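You operate a simulated robot arm through the tools that you are given. There is no shell and no other tool. Be economical: measure what you need, move in short steps, check, and stop when the job is done.

Carry out the task below with a simulated robot arm. There is one attempt and no reset: what you move stays moved.

Task
Put two of the corks from the sideboard top on the brass plate.

Only the result counts: the job must be done as asked and must still hold three seconds after the hand-in. Knocking over, shifting, dropping, spilling or breaking anything else fails it.

Robot
A 7-joint arm with a two-finger parallel gripper, fixed in place. Base frame: the origin is at the foot of the arm, x ahead of it, y to its left, z up; the work surface is at about z = 800. Lengths are in mm, angles in degrees, forces in N, time in s.
With the tool pointing down near the work surface it reaches from about 300 to 700 mm from the base axis. Its first joint turns from -66.0 to 66.0 degrees. Payload 1.57 kg.
Tool frame: the origin (TCP) lies between the finger pads and is the grasp point; the fingertips stand 30 mm ahead of it; z points along the fingers, y is the line along which they close. The gripper opens to 110 mm. The fingers are 24 mm wide and 12 mm thick; the gripper's body (48 by 112 mm) begins 78 mm behind the TCP.
Orientation is that of the tool frame in the base frame, as a unit quaternion [x, y, z, w]. With the fingers straight down and closing along the base's y, the tool's x points along the base's -x, its y along +y and its z along -z.

Tools
- The arm moves only by the tool play_rows. Its argument "series" is one flat list of numbers, 6 for each row, row after row: the shift along the tool's x, y, z in units of 40 mm (1.0 is 40 mm), then the turn, a rotation vector about the tool's x, y, z in units of 4 degrees (1.0 is 4 degrees). In form: [tx, ty, tz, ax, ay, az, tx, ty, tz, ax, ay, az, ...]. A call has 1 to 12 rows; each row shifts and turns the commanded pose from where the row before left it, along the tool's axes as they then stand. "fingers" is the finger opening in mm, from 0 to 110, set as the call begins (left out, the last holds). A call with a number of a shift or a turn outside -1 to 1 is refused whole. Rows are played at 5 a second. More than 50 mm and 8.6 degrees between two rows, or a gripper value outside its range, and nothing of the call is played. Where a pose cannot be reached the arm comes as near as it can. A force on the tool above 40 N (or 10 N above the force at the start of the call, whichever is more), or a blocked arm, ends the call early, and 0.2 s more pass. Each finger travels about 108 mm/s and halts on what it meets, pressing with about 39 N; the grip force reading is that of the motor and also rises with nothing between the fingers. The clock runs only during rows and for 0.2 s after the last one: add rows that do not move to give the fingers time. It gives the time, the measured TCP pose, the force on the tool (base axes), the opening and the grip force at its end, in the units of the frame above (readings bear some noise).
- Cameras (640 x 400 px; columns grow to the right, rows downward): "scene" is fixed at [168.5, -398.4, 1397.9]; the picture's right is [0.74, -0.67, 0.00], its down [-0.43, -0.47, -0.77] and it looks along [0.52, 0.57, -0.64] (base axes); focal length 375 px, centre (320, 200). "wrist" rides on the gripper at [-36, 0, -80] in the tool frame; the picture's right is [0.00, -1.00, 0.00], its down [0.97, 0.00, -0.24] and it looks along [0.24, 0.00, 0.97] (tool axes); focal length 218 px, centre (320, 200).
- grab_frame(camera): a new picture of that camera. It takes no simulated time.
- point_at(camera, pixels): for up to 12 pixels [column, row] of the newest picture of that camera ("zoom" is the newest enlarged one), the place [x, y, z] in the base frame of the surface seen there, good to about 2 mm. It takes no simulated time.
- inspect(camera, box): a new picture of the part [left, top, right, bottom] of that camera's present view, enlarged. It takes no simulated time.
- finish_job(): hands the job in; it is judged then, once.

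Go step by step. Measure first, check grasps and placings, and put right what went wrong. The budget is 60 turns and 30 pictures, counting those below and the enlarged ones. Unless the task says otherwise, let go and move clear before handing in, and close with one line.

The tools are called after "Request:" as a command line: name --argument value ..., lists and objects as JSON in quotes. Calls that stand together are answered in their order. play_rows: Moves the arm, as the interface text tells. Its arguments: {"type":"object","properties":{"series":{"type":"array","items":{"type":"number"}},"fingers":{"type":"number"}},"required":["series"]} The other tools are called the same way: grab_frame (camera) takes a picture; point_at (camera, pixels) gives the place of the surface under pixels of a picture; inspect (camera, box) takes an enlarged picture of a part of a camera's view; finish_job () hands the job in.

At the start:

```text
clock: 0.0
ee_pos: [400.3, 227.9, 1017.2]
tcp_rot: [-0.001, 1.0, 0.0, -0.001]
ft_force: [-0.5, -0.6, 0.7]
opening: 110.0
grasp_force: 0.0
```

scene: 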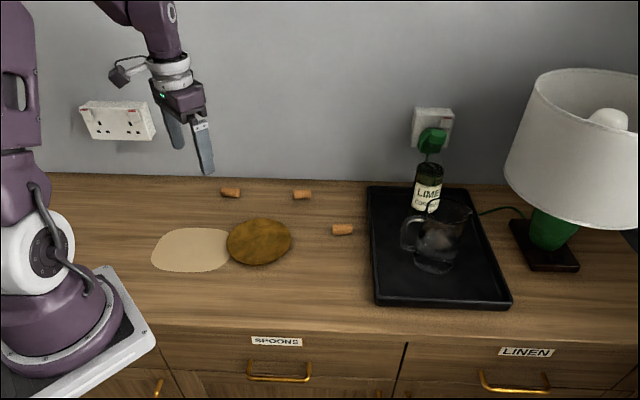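
wrist: 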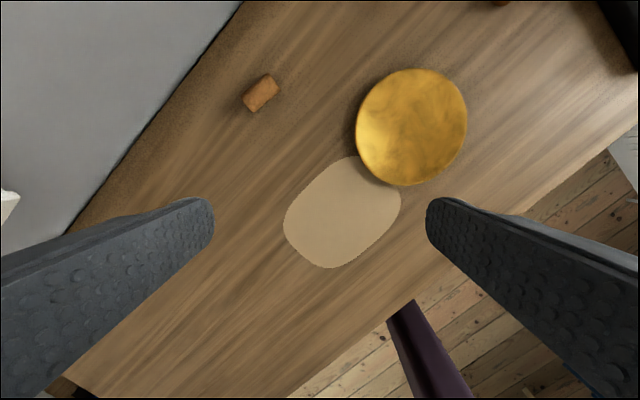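

The scene picture shows three corks at about (230,193), (302,194) and (342,229), and the brass plate at (259,241). I'll enlarge that area before measuring it.

Request:
inspect --camera "scene" --box '[140, 170, 380, 320]'

Request:
point_at --camera "scene" --pixels '[[230, 192], [302, 194], [342, 229], [259, 241], [228, 241], [291, 241], [259, 220], [259, 265], [190, 250], [259, 300]]'

```text
2.67 times, centred on (260, 245) of scene
```

zoom: 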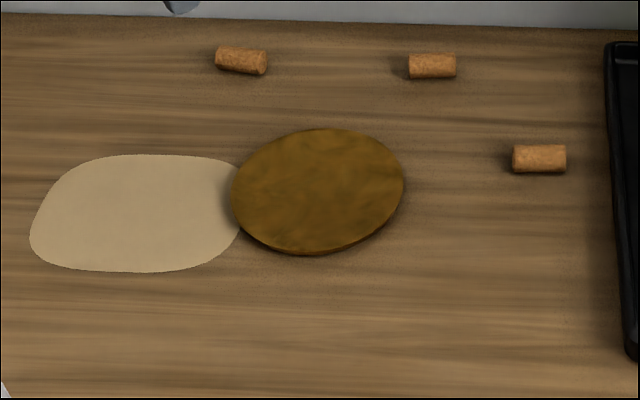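

```text
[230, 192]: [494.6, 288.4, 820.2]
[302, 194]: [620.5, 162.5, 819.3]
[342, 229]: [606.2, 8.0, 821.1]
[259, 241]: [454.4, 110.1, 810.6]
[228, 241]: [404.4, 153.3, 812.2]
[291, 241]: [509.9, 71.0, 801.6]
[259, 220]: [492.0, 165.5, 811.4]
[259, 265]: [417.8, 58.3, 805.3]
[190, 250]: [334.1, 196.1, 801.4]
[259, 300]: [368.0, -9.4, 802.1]
```

The plate top is near z=811, centred around (454,112), and the corks' tops are at z≈820. Next I'll measure the ends of the corks and the plate rim in the zoom.

Request:
point_at --camera "zoom" --pixels '[[220, 54], [240, 53], [258, 60], [412, 62], [432, 60], [453, 61], [516, 153], [539, 151], [562, 153], [235, 190], [400, 180], [320, 135]]'

Request:
point_at --camera "wrist" --pixels '[[248, 103], [272, 80], [261, 94], [411, 127], [360, 127], [463, 127], [411, 72], [411, 182], [499, 2]]'

```text
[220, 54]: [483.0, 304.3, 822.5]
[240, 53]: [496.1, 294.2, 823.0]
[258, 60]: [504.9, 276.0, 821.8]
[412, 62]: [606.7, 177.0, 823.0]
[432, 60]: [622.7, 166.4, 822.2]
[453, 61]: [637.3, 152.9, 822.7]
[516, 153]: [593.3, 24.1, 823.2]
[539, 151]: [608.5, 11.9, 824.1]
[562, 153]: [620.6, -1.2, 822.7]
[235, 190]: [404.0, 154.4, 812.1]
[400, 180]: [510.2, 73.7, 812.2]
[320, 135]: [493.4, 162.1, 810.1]
```

```text
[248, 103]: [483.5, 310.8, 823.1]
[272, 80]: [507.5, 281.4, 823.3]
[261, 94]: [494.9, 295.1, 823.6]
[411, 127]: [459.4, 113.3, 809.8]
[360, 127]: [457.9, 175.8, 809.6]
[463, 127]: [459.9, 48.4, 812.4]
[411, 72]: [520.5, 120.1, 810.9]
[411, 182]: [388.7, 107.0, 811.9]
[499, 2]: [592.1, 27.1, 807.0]
```

The corks are about 22 mm thick and lie at roughly -45° in the base frame, and the plate is centred at about (457,112) with a 63 mm radius. Since the fingers would close toward the wall, I'll measure where the wall and the tray are.

Request:
point_at --camera "scene" --pixels '[[230, 174], [230, 160], [310, 170], [340, 172], [366, 190], [372, 250], [300, 150], [370, 215]]'

Request:
point_at --camera "wrist" --pixels '[[200, 40], [180, 60], [100, 200], [150, 120]]'

```text
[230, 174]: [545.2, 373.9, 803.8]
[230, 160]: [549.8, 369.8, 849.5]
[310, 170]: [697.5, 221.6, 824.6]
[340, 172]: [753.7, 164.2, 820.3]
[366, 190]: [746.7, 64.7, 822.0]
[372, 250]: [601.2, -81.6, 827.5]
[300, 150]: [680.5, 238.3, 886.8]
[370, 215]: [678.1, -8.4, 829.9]
```

```text
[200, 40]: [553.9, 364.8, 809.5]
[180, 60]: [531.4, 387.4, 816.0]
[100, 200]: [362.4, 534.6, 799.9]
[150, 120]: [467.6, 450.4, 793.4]
```

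The wall lies along x+y≈919, so corks A and C both have room (94 mm and over 200 mm). I'll start with A at about (495,292), first turning the tool 48° about its z and setting the fingers to 60.

Request:
play_rows --series '[0, 0, 0, 0, 0, 1, 0, 0, 0, 0, 0, 1, 0, 0, 0, 0, 0, 1, 0, 0, 0, 0, 0, 1, 0, 0, 0, 0, 0, 1, 0, 0, 0, 0, 0, 1, 0, 0, 0, 0, 0, 1, 0, 0, 0, 0, 0, 1, 0, 0, 0, 0, 0, 1, 0, 0, 0, 0, 0, 1, 0, 0, 0, 0, 0, 1, 0, 0, 0, 0, 0, 1]' --fingers 60

```text
clock: 2.6
ee_pos: [400.6, 228.0, 1017.1]
tcp_rot: [0.407, 0.913, 0.0, 0.0]
ft_force: [-0.4, 0.9, -0.8]
opening: 60.1
grasp_force: 0.1
```

The turn is exact: tool x is now (-0.669,0.743). Next I'll move over cork A at (495,293) and come down to z≈900.

Request:
play_rows --series '[-0.093, 0.71, 0, 0, 0, 0, -0.093, 0.71, 0, 0, 0, 0, -0.093, 0.71, 0, 0, 0, 0, -0.093, 0.71, 0, 0, 0, 0, 0, 0, 0.73, 0, 0, 0, 0, 0, 0.73, 0, 0, 0, 0, 0, 0.73, 0, 0, 0, 0, 0, 0.73, 0, 0, 0, 0, 0, 0, 0, 0, 0]'

Request:
grab_frame --camera "wrist"

```text
clock: 4.6
ee_pos: [495.8, 295.1, 900.2]
tcp_rot: [0.407, 0.914, 0.001, 0.0]
ft_force: [0.7, -0.5, -0.3]
opening: 60.1
grasp_force: 0.1
```

```text
26 pictures are left
```

wrist: 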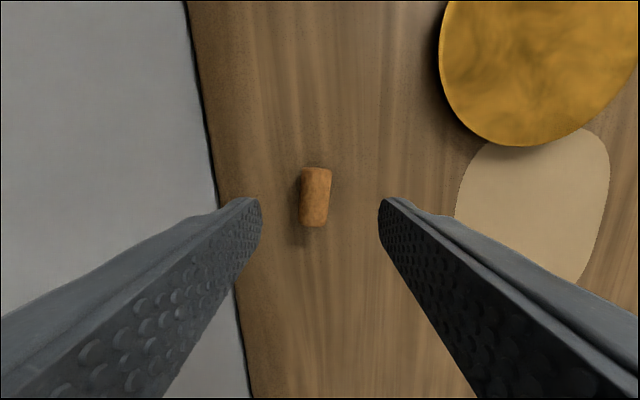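

Cork A sits between the fingers, running from about (317,168) to (314,226). I'll measure it before going down.

Request:
point_at --camera "wrist" --pixels '[[317, 171], [316, 197], [313, 223], [302, 197], [329, 197]]'

```text
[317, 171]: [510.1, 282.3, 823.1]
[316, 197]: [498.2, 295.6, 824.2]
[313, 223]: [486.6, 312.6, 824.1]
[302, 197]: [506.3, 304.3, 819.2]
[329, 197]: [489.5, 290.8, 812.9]
```

The cork's centre is at about (498,297), its diameter is roughly 23 mm, and the top is at z≈824. I'll shift 3 mm along tool y and go down to TCP z≈835, which puts the tips at 805.

Request:
play_rows --series '[0, 0.08, 0, 0, 0, 0, 0, 0, 0.55, 0, 0, 0, 0, 0, 0.55, 0, 0, 0, 0, 0, 0.53, 0, 0, 0, 0, 0, 0, 0, 0, 0]'

```text
clock: 5.8
ee_pos: [497.0, 297.2, 834.8]
tcp_rot: [0.407, 0.914, -0.001, 0.0]
ft_force: [-0.5, -0.5, -0.6]
opening: 59.8
grasp_force: 0.0
```

The arm is at grasp height with no contact. I'll close the fingers now.

Request:
play_rows --series '[0, 0, 0, 0, 0, 0, 0, 0, 0, 0, 0, 0, 0, 0, 0, 0, 0, 0, 0, 0, 0, 0, 0, 0]' --fingers 0

```text
clock: 6.8
ee_pos: [494.8, 294.8, 836.6]
tcp_rot: [0.407, 0.913, 0.0, -0.001]
ft_force: [-0.4, -0.4, -1.2]
opening: 18.6
grasp_force: 33.0
```

The grip holds at 18.6 mm with 33 N. I'll lift 75 mm and carry the cork over the plate to about (437,134), leaving room for the second cork end to end.

Request:
play_rows --series '[0, 0, -0.5, 0, 0, 0, 0, 0, -0.7, 0, 0, 0, 0, 0, -0.7, 0, 0, 0, -0.336, -0.636, 0, 0, 0, 0, -0.336, -0.636, 0, 0, 0, 0, -0.336, -0.636, 0, 0, 0, 0, -0.336, -0.636, 0, 0, 0, 0, -0.336, -0.636, 0, 0, 0, 0, -0.336, -0.636, 0, 0, 0, 0, 0, 0, 0, 0, 0, 0]'

Request:
grab_frame --camera "wrist"

```text
clock: 9.0
ee_pos: [434.8, 132.4, 910.4]
tcp_rot: [0.406, 0.914, -0.001, 0.0]
ft_force: [-0.4, -0.1, -1.4]
opening: 18.4
grasp_force: 33.3
```

```text
25 pictures are left
```

wrist: 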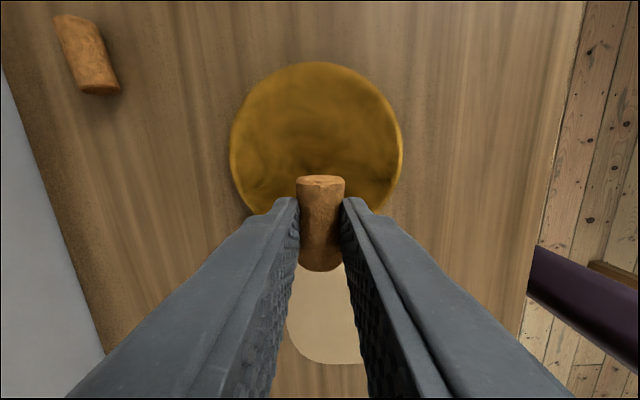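

Cork A is held above the plate's near part, with its ends at rows 177 and 270. I'll measure the cork and the plate rim for the final aim.

Request:
point_at --camera "wrist" --pixels '[[321, 179], [320, 188], [320, 225], [321, 267], [316, 64], [232, 150], [402, 150], [316, 150], [290, 120], [360, 170], [240, 185]]'

```text
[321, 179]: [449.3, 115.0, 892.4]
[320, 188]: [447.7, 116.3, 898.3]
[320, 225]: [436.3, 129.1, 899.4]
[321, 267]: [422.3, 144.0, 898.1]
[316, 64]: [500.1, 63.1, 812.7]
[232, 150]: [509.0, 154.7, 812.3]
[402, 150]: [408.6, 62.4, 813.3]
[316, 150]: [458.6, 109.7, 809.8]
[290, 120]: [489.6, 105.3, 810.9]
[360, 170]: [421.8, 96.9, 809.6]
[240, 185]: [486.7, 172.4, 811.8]
```

The plate's centre is about (456,112) with a floor at z≈810, and the cork sits 27 mm off centre along tool x. I'll lower it about 65 mm.

Request:
play_rows --series '[0, 0, 0.6, 0, 0, 0, 0, 0, 0.5, 0, 0, 0, 0, 0, 0.3, 0, 0, 0, 0, 0, 0.12, 0, 0, 0, 0, 0, 0.1, 0, 0, 0, 0, 0, 0, 0, 0, 0]'

```text
clock: 10.4
ee_pos: [438.1, 132.9, 846.0]
tcp_rot: [0.407, 0.914, 0.0, 0.0]
ft_force: [0.0, 0.1, -0.8]
opening: 18.4
grasp_force: 32.8
```

There's no contact force yet at z≈846. I'll creep down in small steps.

Request:
play_rows --series '[0, 0, 0.03, 0, 0, 0, 0, 0, 0, 0, 0, 0]'

Request:
inspect --camera "scene" --box '[200, 190, 320, 270]'

```text
clock: 11.0
ee_pos: [435.8, 133.5, 844.8]
tcp_rot: [0.407, 0.914, 0.0, 0.0]
ft_force: [0.4, -0.1, 0.6]
opening: 18.6
grasp_force: 32.4
```

```text
5.00 times, centred on (260, 230) of scene
```

zoom: 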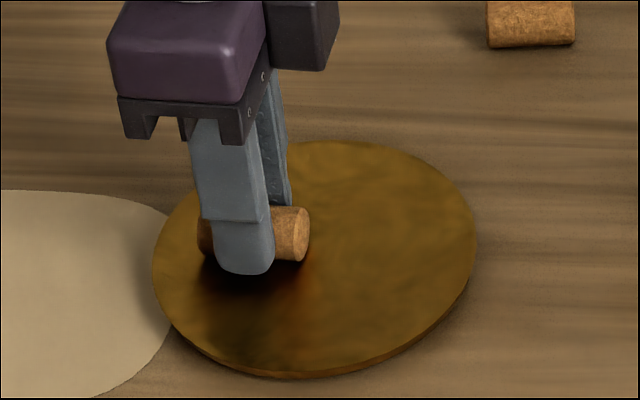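

The cork hangs just above the plate and the force reading is still only noise. I'll keep creeping down.

Request:
play_rows --series '[0, 0, 0.03, 0, 0, 0, 0, 0, 0, 0, 0, 0]'

```text
clock: 11.6
ee_pos: [437.1, 133.5, 843.6]
tcp_rot: [0.407, 0.914, 0.0, 0.0]
ft_force: [0.0, 0.5, 9.6]
opening: 18.6
grasp_force: 32.9
```

The vertical force jumped to 9.6 N, so the cork is touching the plate. I'll open to 44 mm and wait.

Request:
play_rows --series '[0, 0, 0, 0, 0, 0, 0, 0, 0, 0, 0, 0, 0, 0, 0, 0, 0, 0]' --fingers 44

Request:
grab_frame --camera "wrist"

```text
clock: 12.4
ee_pos: [436.9, 133.1, 843.0]
tcp_rot: [0.407, 0.913, 0.0, 0.0]
ft_force: [0.3, 0.6, 0.7]
opening: 44.2
grasp_force: 0.2
```

```text
23 pictures are left
```

wrist: 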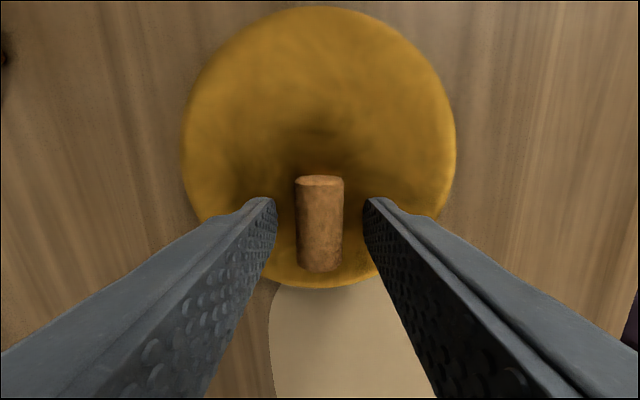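

Cork A stayed where I set it on the plate. I'll raise the arm, travel above cork C at about (607,11) and look.

Request:
play_rows --series '[0, 0, -0.6, 0, 0, 0, 0, 0, -0.7, 0, 0, 0, 0, 0, -0.6, 0, 0, 0, -0.732, 0.162, 0, 0, 0, 0, -0.732, 0.162, 0, 0, 0, 0, -0.732, 0.162, 0, 0, 0, 0, -0.732, 0.162, 0, 0, 0, 0, -0.732, 0.162, 0, 0, 0, 0, -0.732, 0.162, 0, 0, 0, 0, -0.732, 0.162, 0, 0, 0, 0, 0, 0, 0, 0, 0, 0]' --fingers 60

Request:
grab_frame --camera "wrist"

```text
clock: 14.8
ee_pos: [608.3, 10.8, 918.4]
tcp_rot: [0.407, 0.913, 0.0, 0.0]
ft_force: [0.5, -0.6, -0.6]
opening: 60.0
grasp_force: 0.0
```

```text
22 pictures are left
```

wrist: 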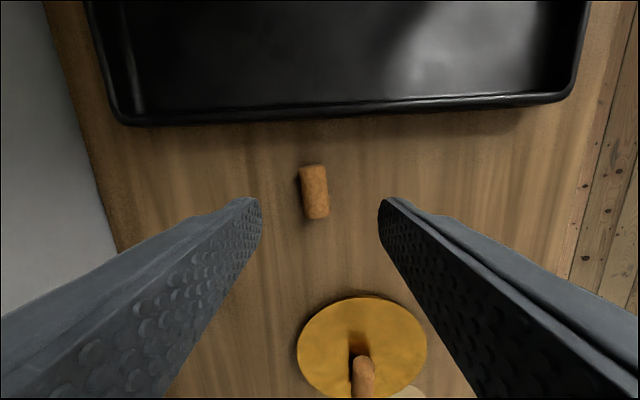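

Cork C lies at (314,166)–(318,218), about 4.5° off the fingers, and the tray is well clear. I'll measure its centre.

Request:
point_at --camera "wrist" --pixels '[[313, 169], [315, 192], [318, 215], [303, 192], [327, 192]]'

```text
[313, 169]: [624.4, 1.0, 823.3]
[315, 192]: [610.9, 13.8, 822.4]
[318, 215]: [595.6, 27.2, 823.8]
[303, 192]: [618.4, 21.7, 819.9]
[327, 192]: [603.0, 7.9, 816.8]
```

The centre is at about (610,14). I'll turn -4.4°, shift 3.5 mm along tool y and go down to z≈835.

Request:
play_rows --series '[0.02, 0.08, 0, 0, 0, 0, 0, 0, 0, 0, 0, -0.55, 0, 0, 0, 0, 0, -0.55, 0, 0, 0.6, 0, 0, 0, 0, 0, 0.6, 0, 0, 0, 0, 0, 0.55, 0, 0, 0, 0, 0, 0.32, 0, 0, 0, 0, 0, 0, 0, 0, 0]'

Request:
grab_frame --camera "wrist"

```text
clock: 16.6
ee_pos: [608.4, 16.5, 838.2]
tcp_rot: [0.372, 0.928, 0.0, 0.001]
ft_force: [0.3, -0.3, -0.1]
opening: 60.0
grasp_force: 0.1
```

```text
21 pictures are left
```

wrist: 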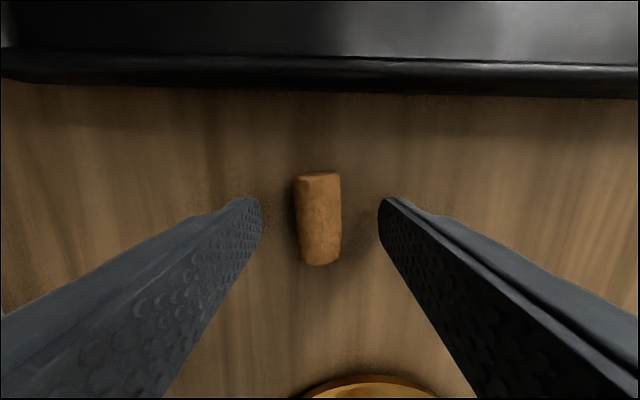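

The cork is centred between the fingers (columns 297–342). I'll lower 1.5 mm more and close.

Request:
play_rows --series '[0, 0, 0.04, 0, 0, 0, 0, 0, 0, 0, 0, 0, 0, 0, 0, 0, 0, 0, 0, 0, 0, 0, 0, 0, 0, 0, 0, 0, 0, 0]' --fingers 0

```text
clock: 17.8
ee_pos: [609.0, 15.2, 835.0]
tcp_rot: [0.372, 0.928, 0.0, 0.0]
ft_force: [0.8, 0.9, 0.3]
opening: 18.4
grasp_force: 33.0
```

Cork C is gripped at 18.4 mm and 33 N. I'll lift it and carry it to about (474,92) over the other half of the plate.

Request:
play_rows --series '[0, 0, -0.5, 0, 0, 0, 0, 0, -0.7, 0, 0, 0, 0, 0, -0.7, 0, 0, 0, 0.628, -0.156, 0, 0, 0, 0, 0.628, -0.156, 0, 0, 0, 0, 0.628, -0.156, 0, 0, 0, 0, 0.628, -0.156, 0, 0, 0, 0, 0.628, -0.156, 0, 0, 0, 0, 0.628, -0.156, 0, 0, 0, 0, 0, 0, 0, 0, 0, 0]'

Request:
grab_frame --camera "wrist"

Request:
inspect --camera "scene" --box '[180, 150, 360, 270]'

```text
clock: 20.0
ee_pos: [472.4, 92.5, 909.0]
tcp_rot: [0.371, 0.928, 0.0, 0.0]
ft_force: [0.2, 0.4, 0.2]
opening: 18.4
grasp_force: 32.7
```

```text
20 pictures are left
```

wrist: 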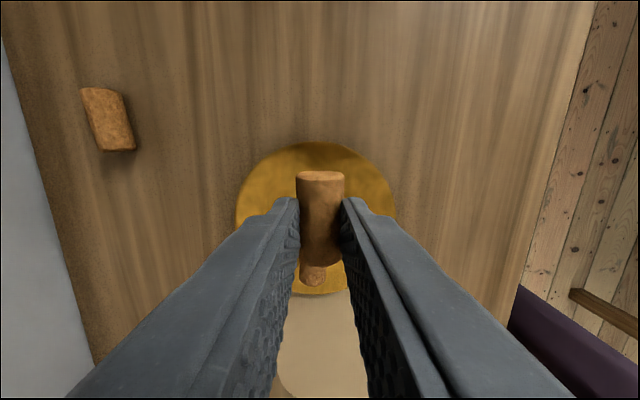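

```text
3.33 times, centred on (270, 210) of scene
```

zoom: 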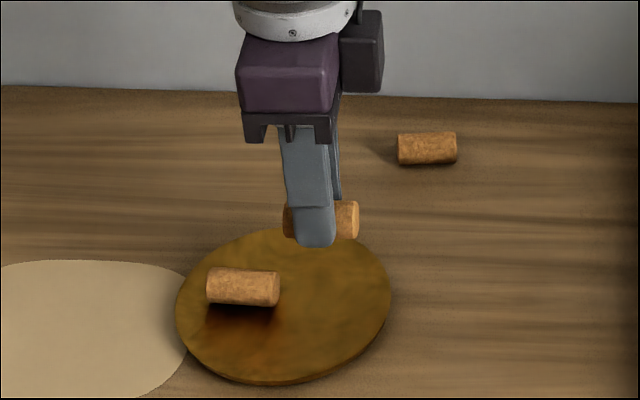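

Cork A lies steady on the plate. I'll measure its ends and those of the held cork to be sure of the gap.

Request:
point_at --camera "zoom" --pixels '[[210, 276], [275, 276], [278, 288], [356, 210]]'

Request:
point_at --camera "wrist" --pixels '[[320, 182], [320, 220], [320, 262]]'

```text
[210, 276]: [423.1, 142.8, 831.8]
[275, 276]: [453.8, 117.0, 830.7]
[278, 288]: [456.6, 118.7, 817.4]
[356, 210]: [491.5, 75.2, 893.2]
```

```text
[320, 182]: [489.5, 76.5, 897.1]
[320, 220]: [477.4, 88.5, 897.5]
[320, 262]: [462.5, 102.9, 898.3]
```

The gap between the corks will be about 12 mm, which is enough. I'll lower to just above contact.

Request:
play_rows --series '[0, 0, 0.6, 0, 0, 0, 0, 0, 0.5, 0, 0, 0, 0, 0, 0.3, 0, 0, 0, 0, 0, 0.12, 0, 0, 0, 0, 0, 0.06, 0, 0, 0, 0, 0, 0, 0, 0, 0]'

Request:
play_rows --series '[0, 0, 0.03, 0, 0, 0, 0, 0, 0, 0, 0, 0]'

```text
clock: 21.4
ee_pos: [474.7, 90.4, 846.8]
tcp_rot: [0.372, 0.928, 0.0, 0.0]
ft_force: [0.8, -0.5, 0.0]
opening: 18.5
grasp_force: 32.9
```

```text
clock: 22.0
ee_pos: [475.2, 90.4, 845.5]
tcp_rot: [0.371, 0.929, -0.001, -0.001]
ft_force: [0.3, -0.3, -0.3]
opening: 18.5
grasp_force: 33.3
```

No contact yet at z≈845.5. I'll creep down another step.

Request:
play_rows --series '[0, 0, 0.03, 0, 0, 0, 0, 0, 0, 0, 0, 0]'

```text
clock: 22.6
ee_pos: [474.6, 91.6, 844.9]
tcp_rot: [0.371, 0.929, 0.0, 0.0]
ft_force: [0.7, -0.1, 1.7]
opening: 18.6
grasp_force: 33.1
```

The force is only 1.7 N, so contact is marginal. I'll take one more small step.

Request:
play_rows --series '[0, 0, 0.02, 0, 0, 0, 0, 0, 0, 0, 0, 0]'

```text
clock: 23.2
ee_pos: [476.1, 91.4, 844.2]
tcp_rot: [0.372, 0.928, 0.0, 0.001]
ft_force: [-0.1, -0.9, 14.3]
opening: 18.4
grasp_force: 32.9
```

At 14.3 N the cork is on the plate. I'll open to 44 mm.

Request:
play_rows --series '[0, 0, 0, 0, 0, 0, 0, 0, 0, 0, 0, 0, 0, 0, 0, 0, 0, 0]' --fingers 44

Request:
grab_frame --camera "wrist"

```text
clock: 24.0
ee_pos: [475.5, 90.1, 844.5]
tcp_rot: [0.372, 0.928, 0.0, 0.0]
ft_force: [0.0, -0.4, 0.1]
opening: 44.0
grasp_force: 0.1
```

```text
18 pictures are left
```

wrist: 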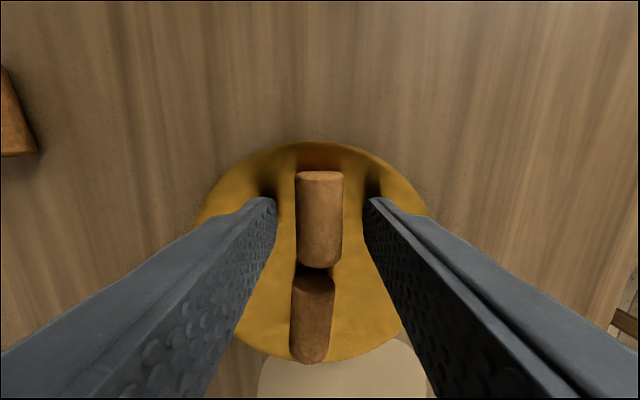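

Both corks rest end to end on the plate, clear of the fingers. I'll raise straight up and check the scene.

Request:
play_rows --series '[0, 0, -0.5, 0, 0, 0, 0, 0, -0.8, 0, 0, 0, 0, 0, -0.9, 0, 0, 0, 0, 0, -0.9, 0, 0, 0, 0, 0, 0, 0, 0, 0, 0, 0, 0, 0, 0, 0, 0, 0, 0, 0, 0, 0]'

Request:
grab_frame --camera "scene"

Request:
grab_frame --camera "wrist"

```text
clock: 25.6
ee_pos: [476.6, 89.9, 968.2]
tcp_rot: [0.371, 0.929, 0.0, 0.0]
ft_force: [0.0, -0.1, -0.6]
opening: 44.2
grasp_force: 0.0
```

```text
17 pictures are left
```

scene: 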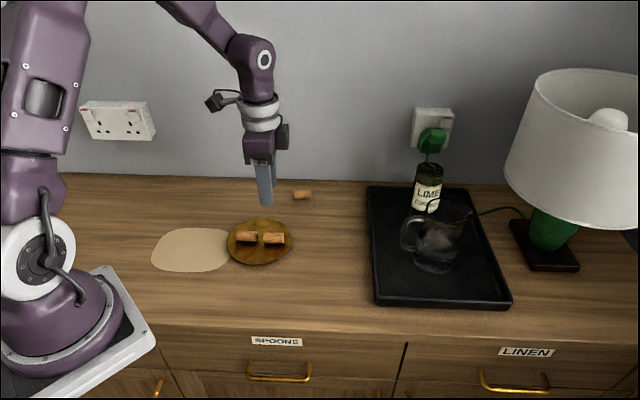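

```text
16 pictures are left
```

wrist: 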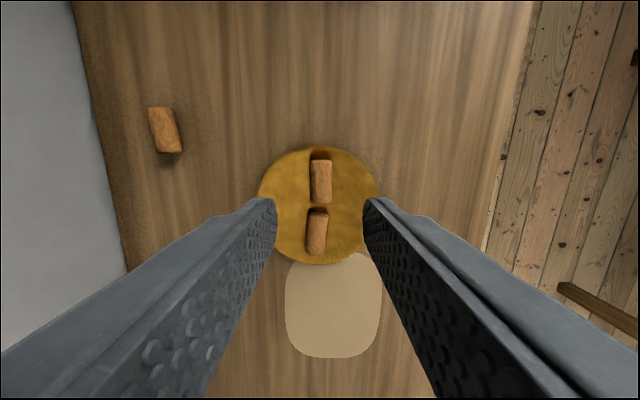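

The scene picture shows two corks lying on the plate at (246,236) and (273,238), with the third cork, the tray, the plate and everything else unmoved. The arm is clear, so I'm handing in.

Request:
finish_job

```text
The job is handed in.
```

Two corks are lying on the brass plate, the third is still on the sideboard, and nothing else was disturbed.
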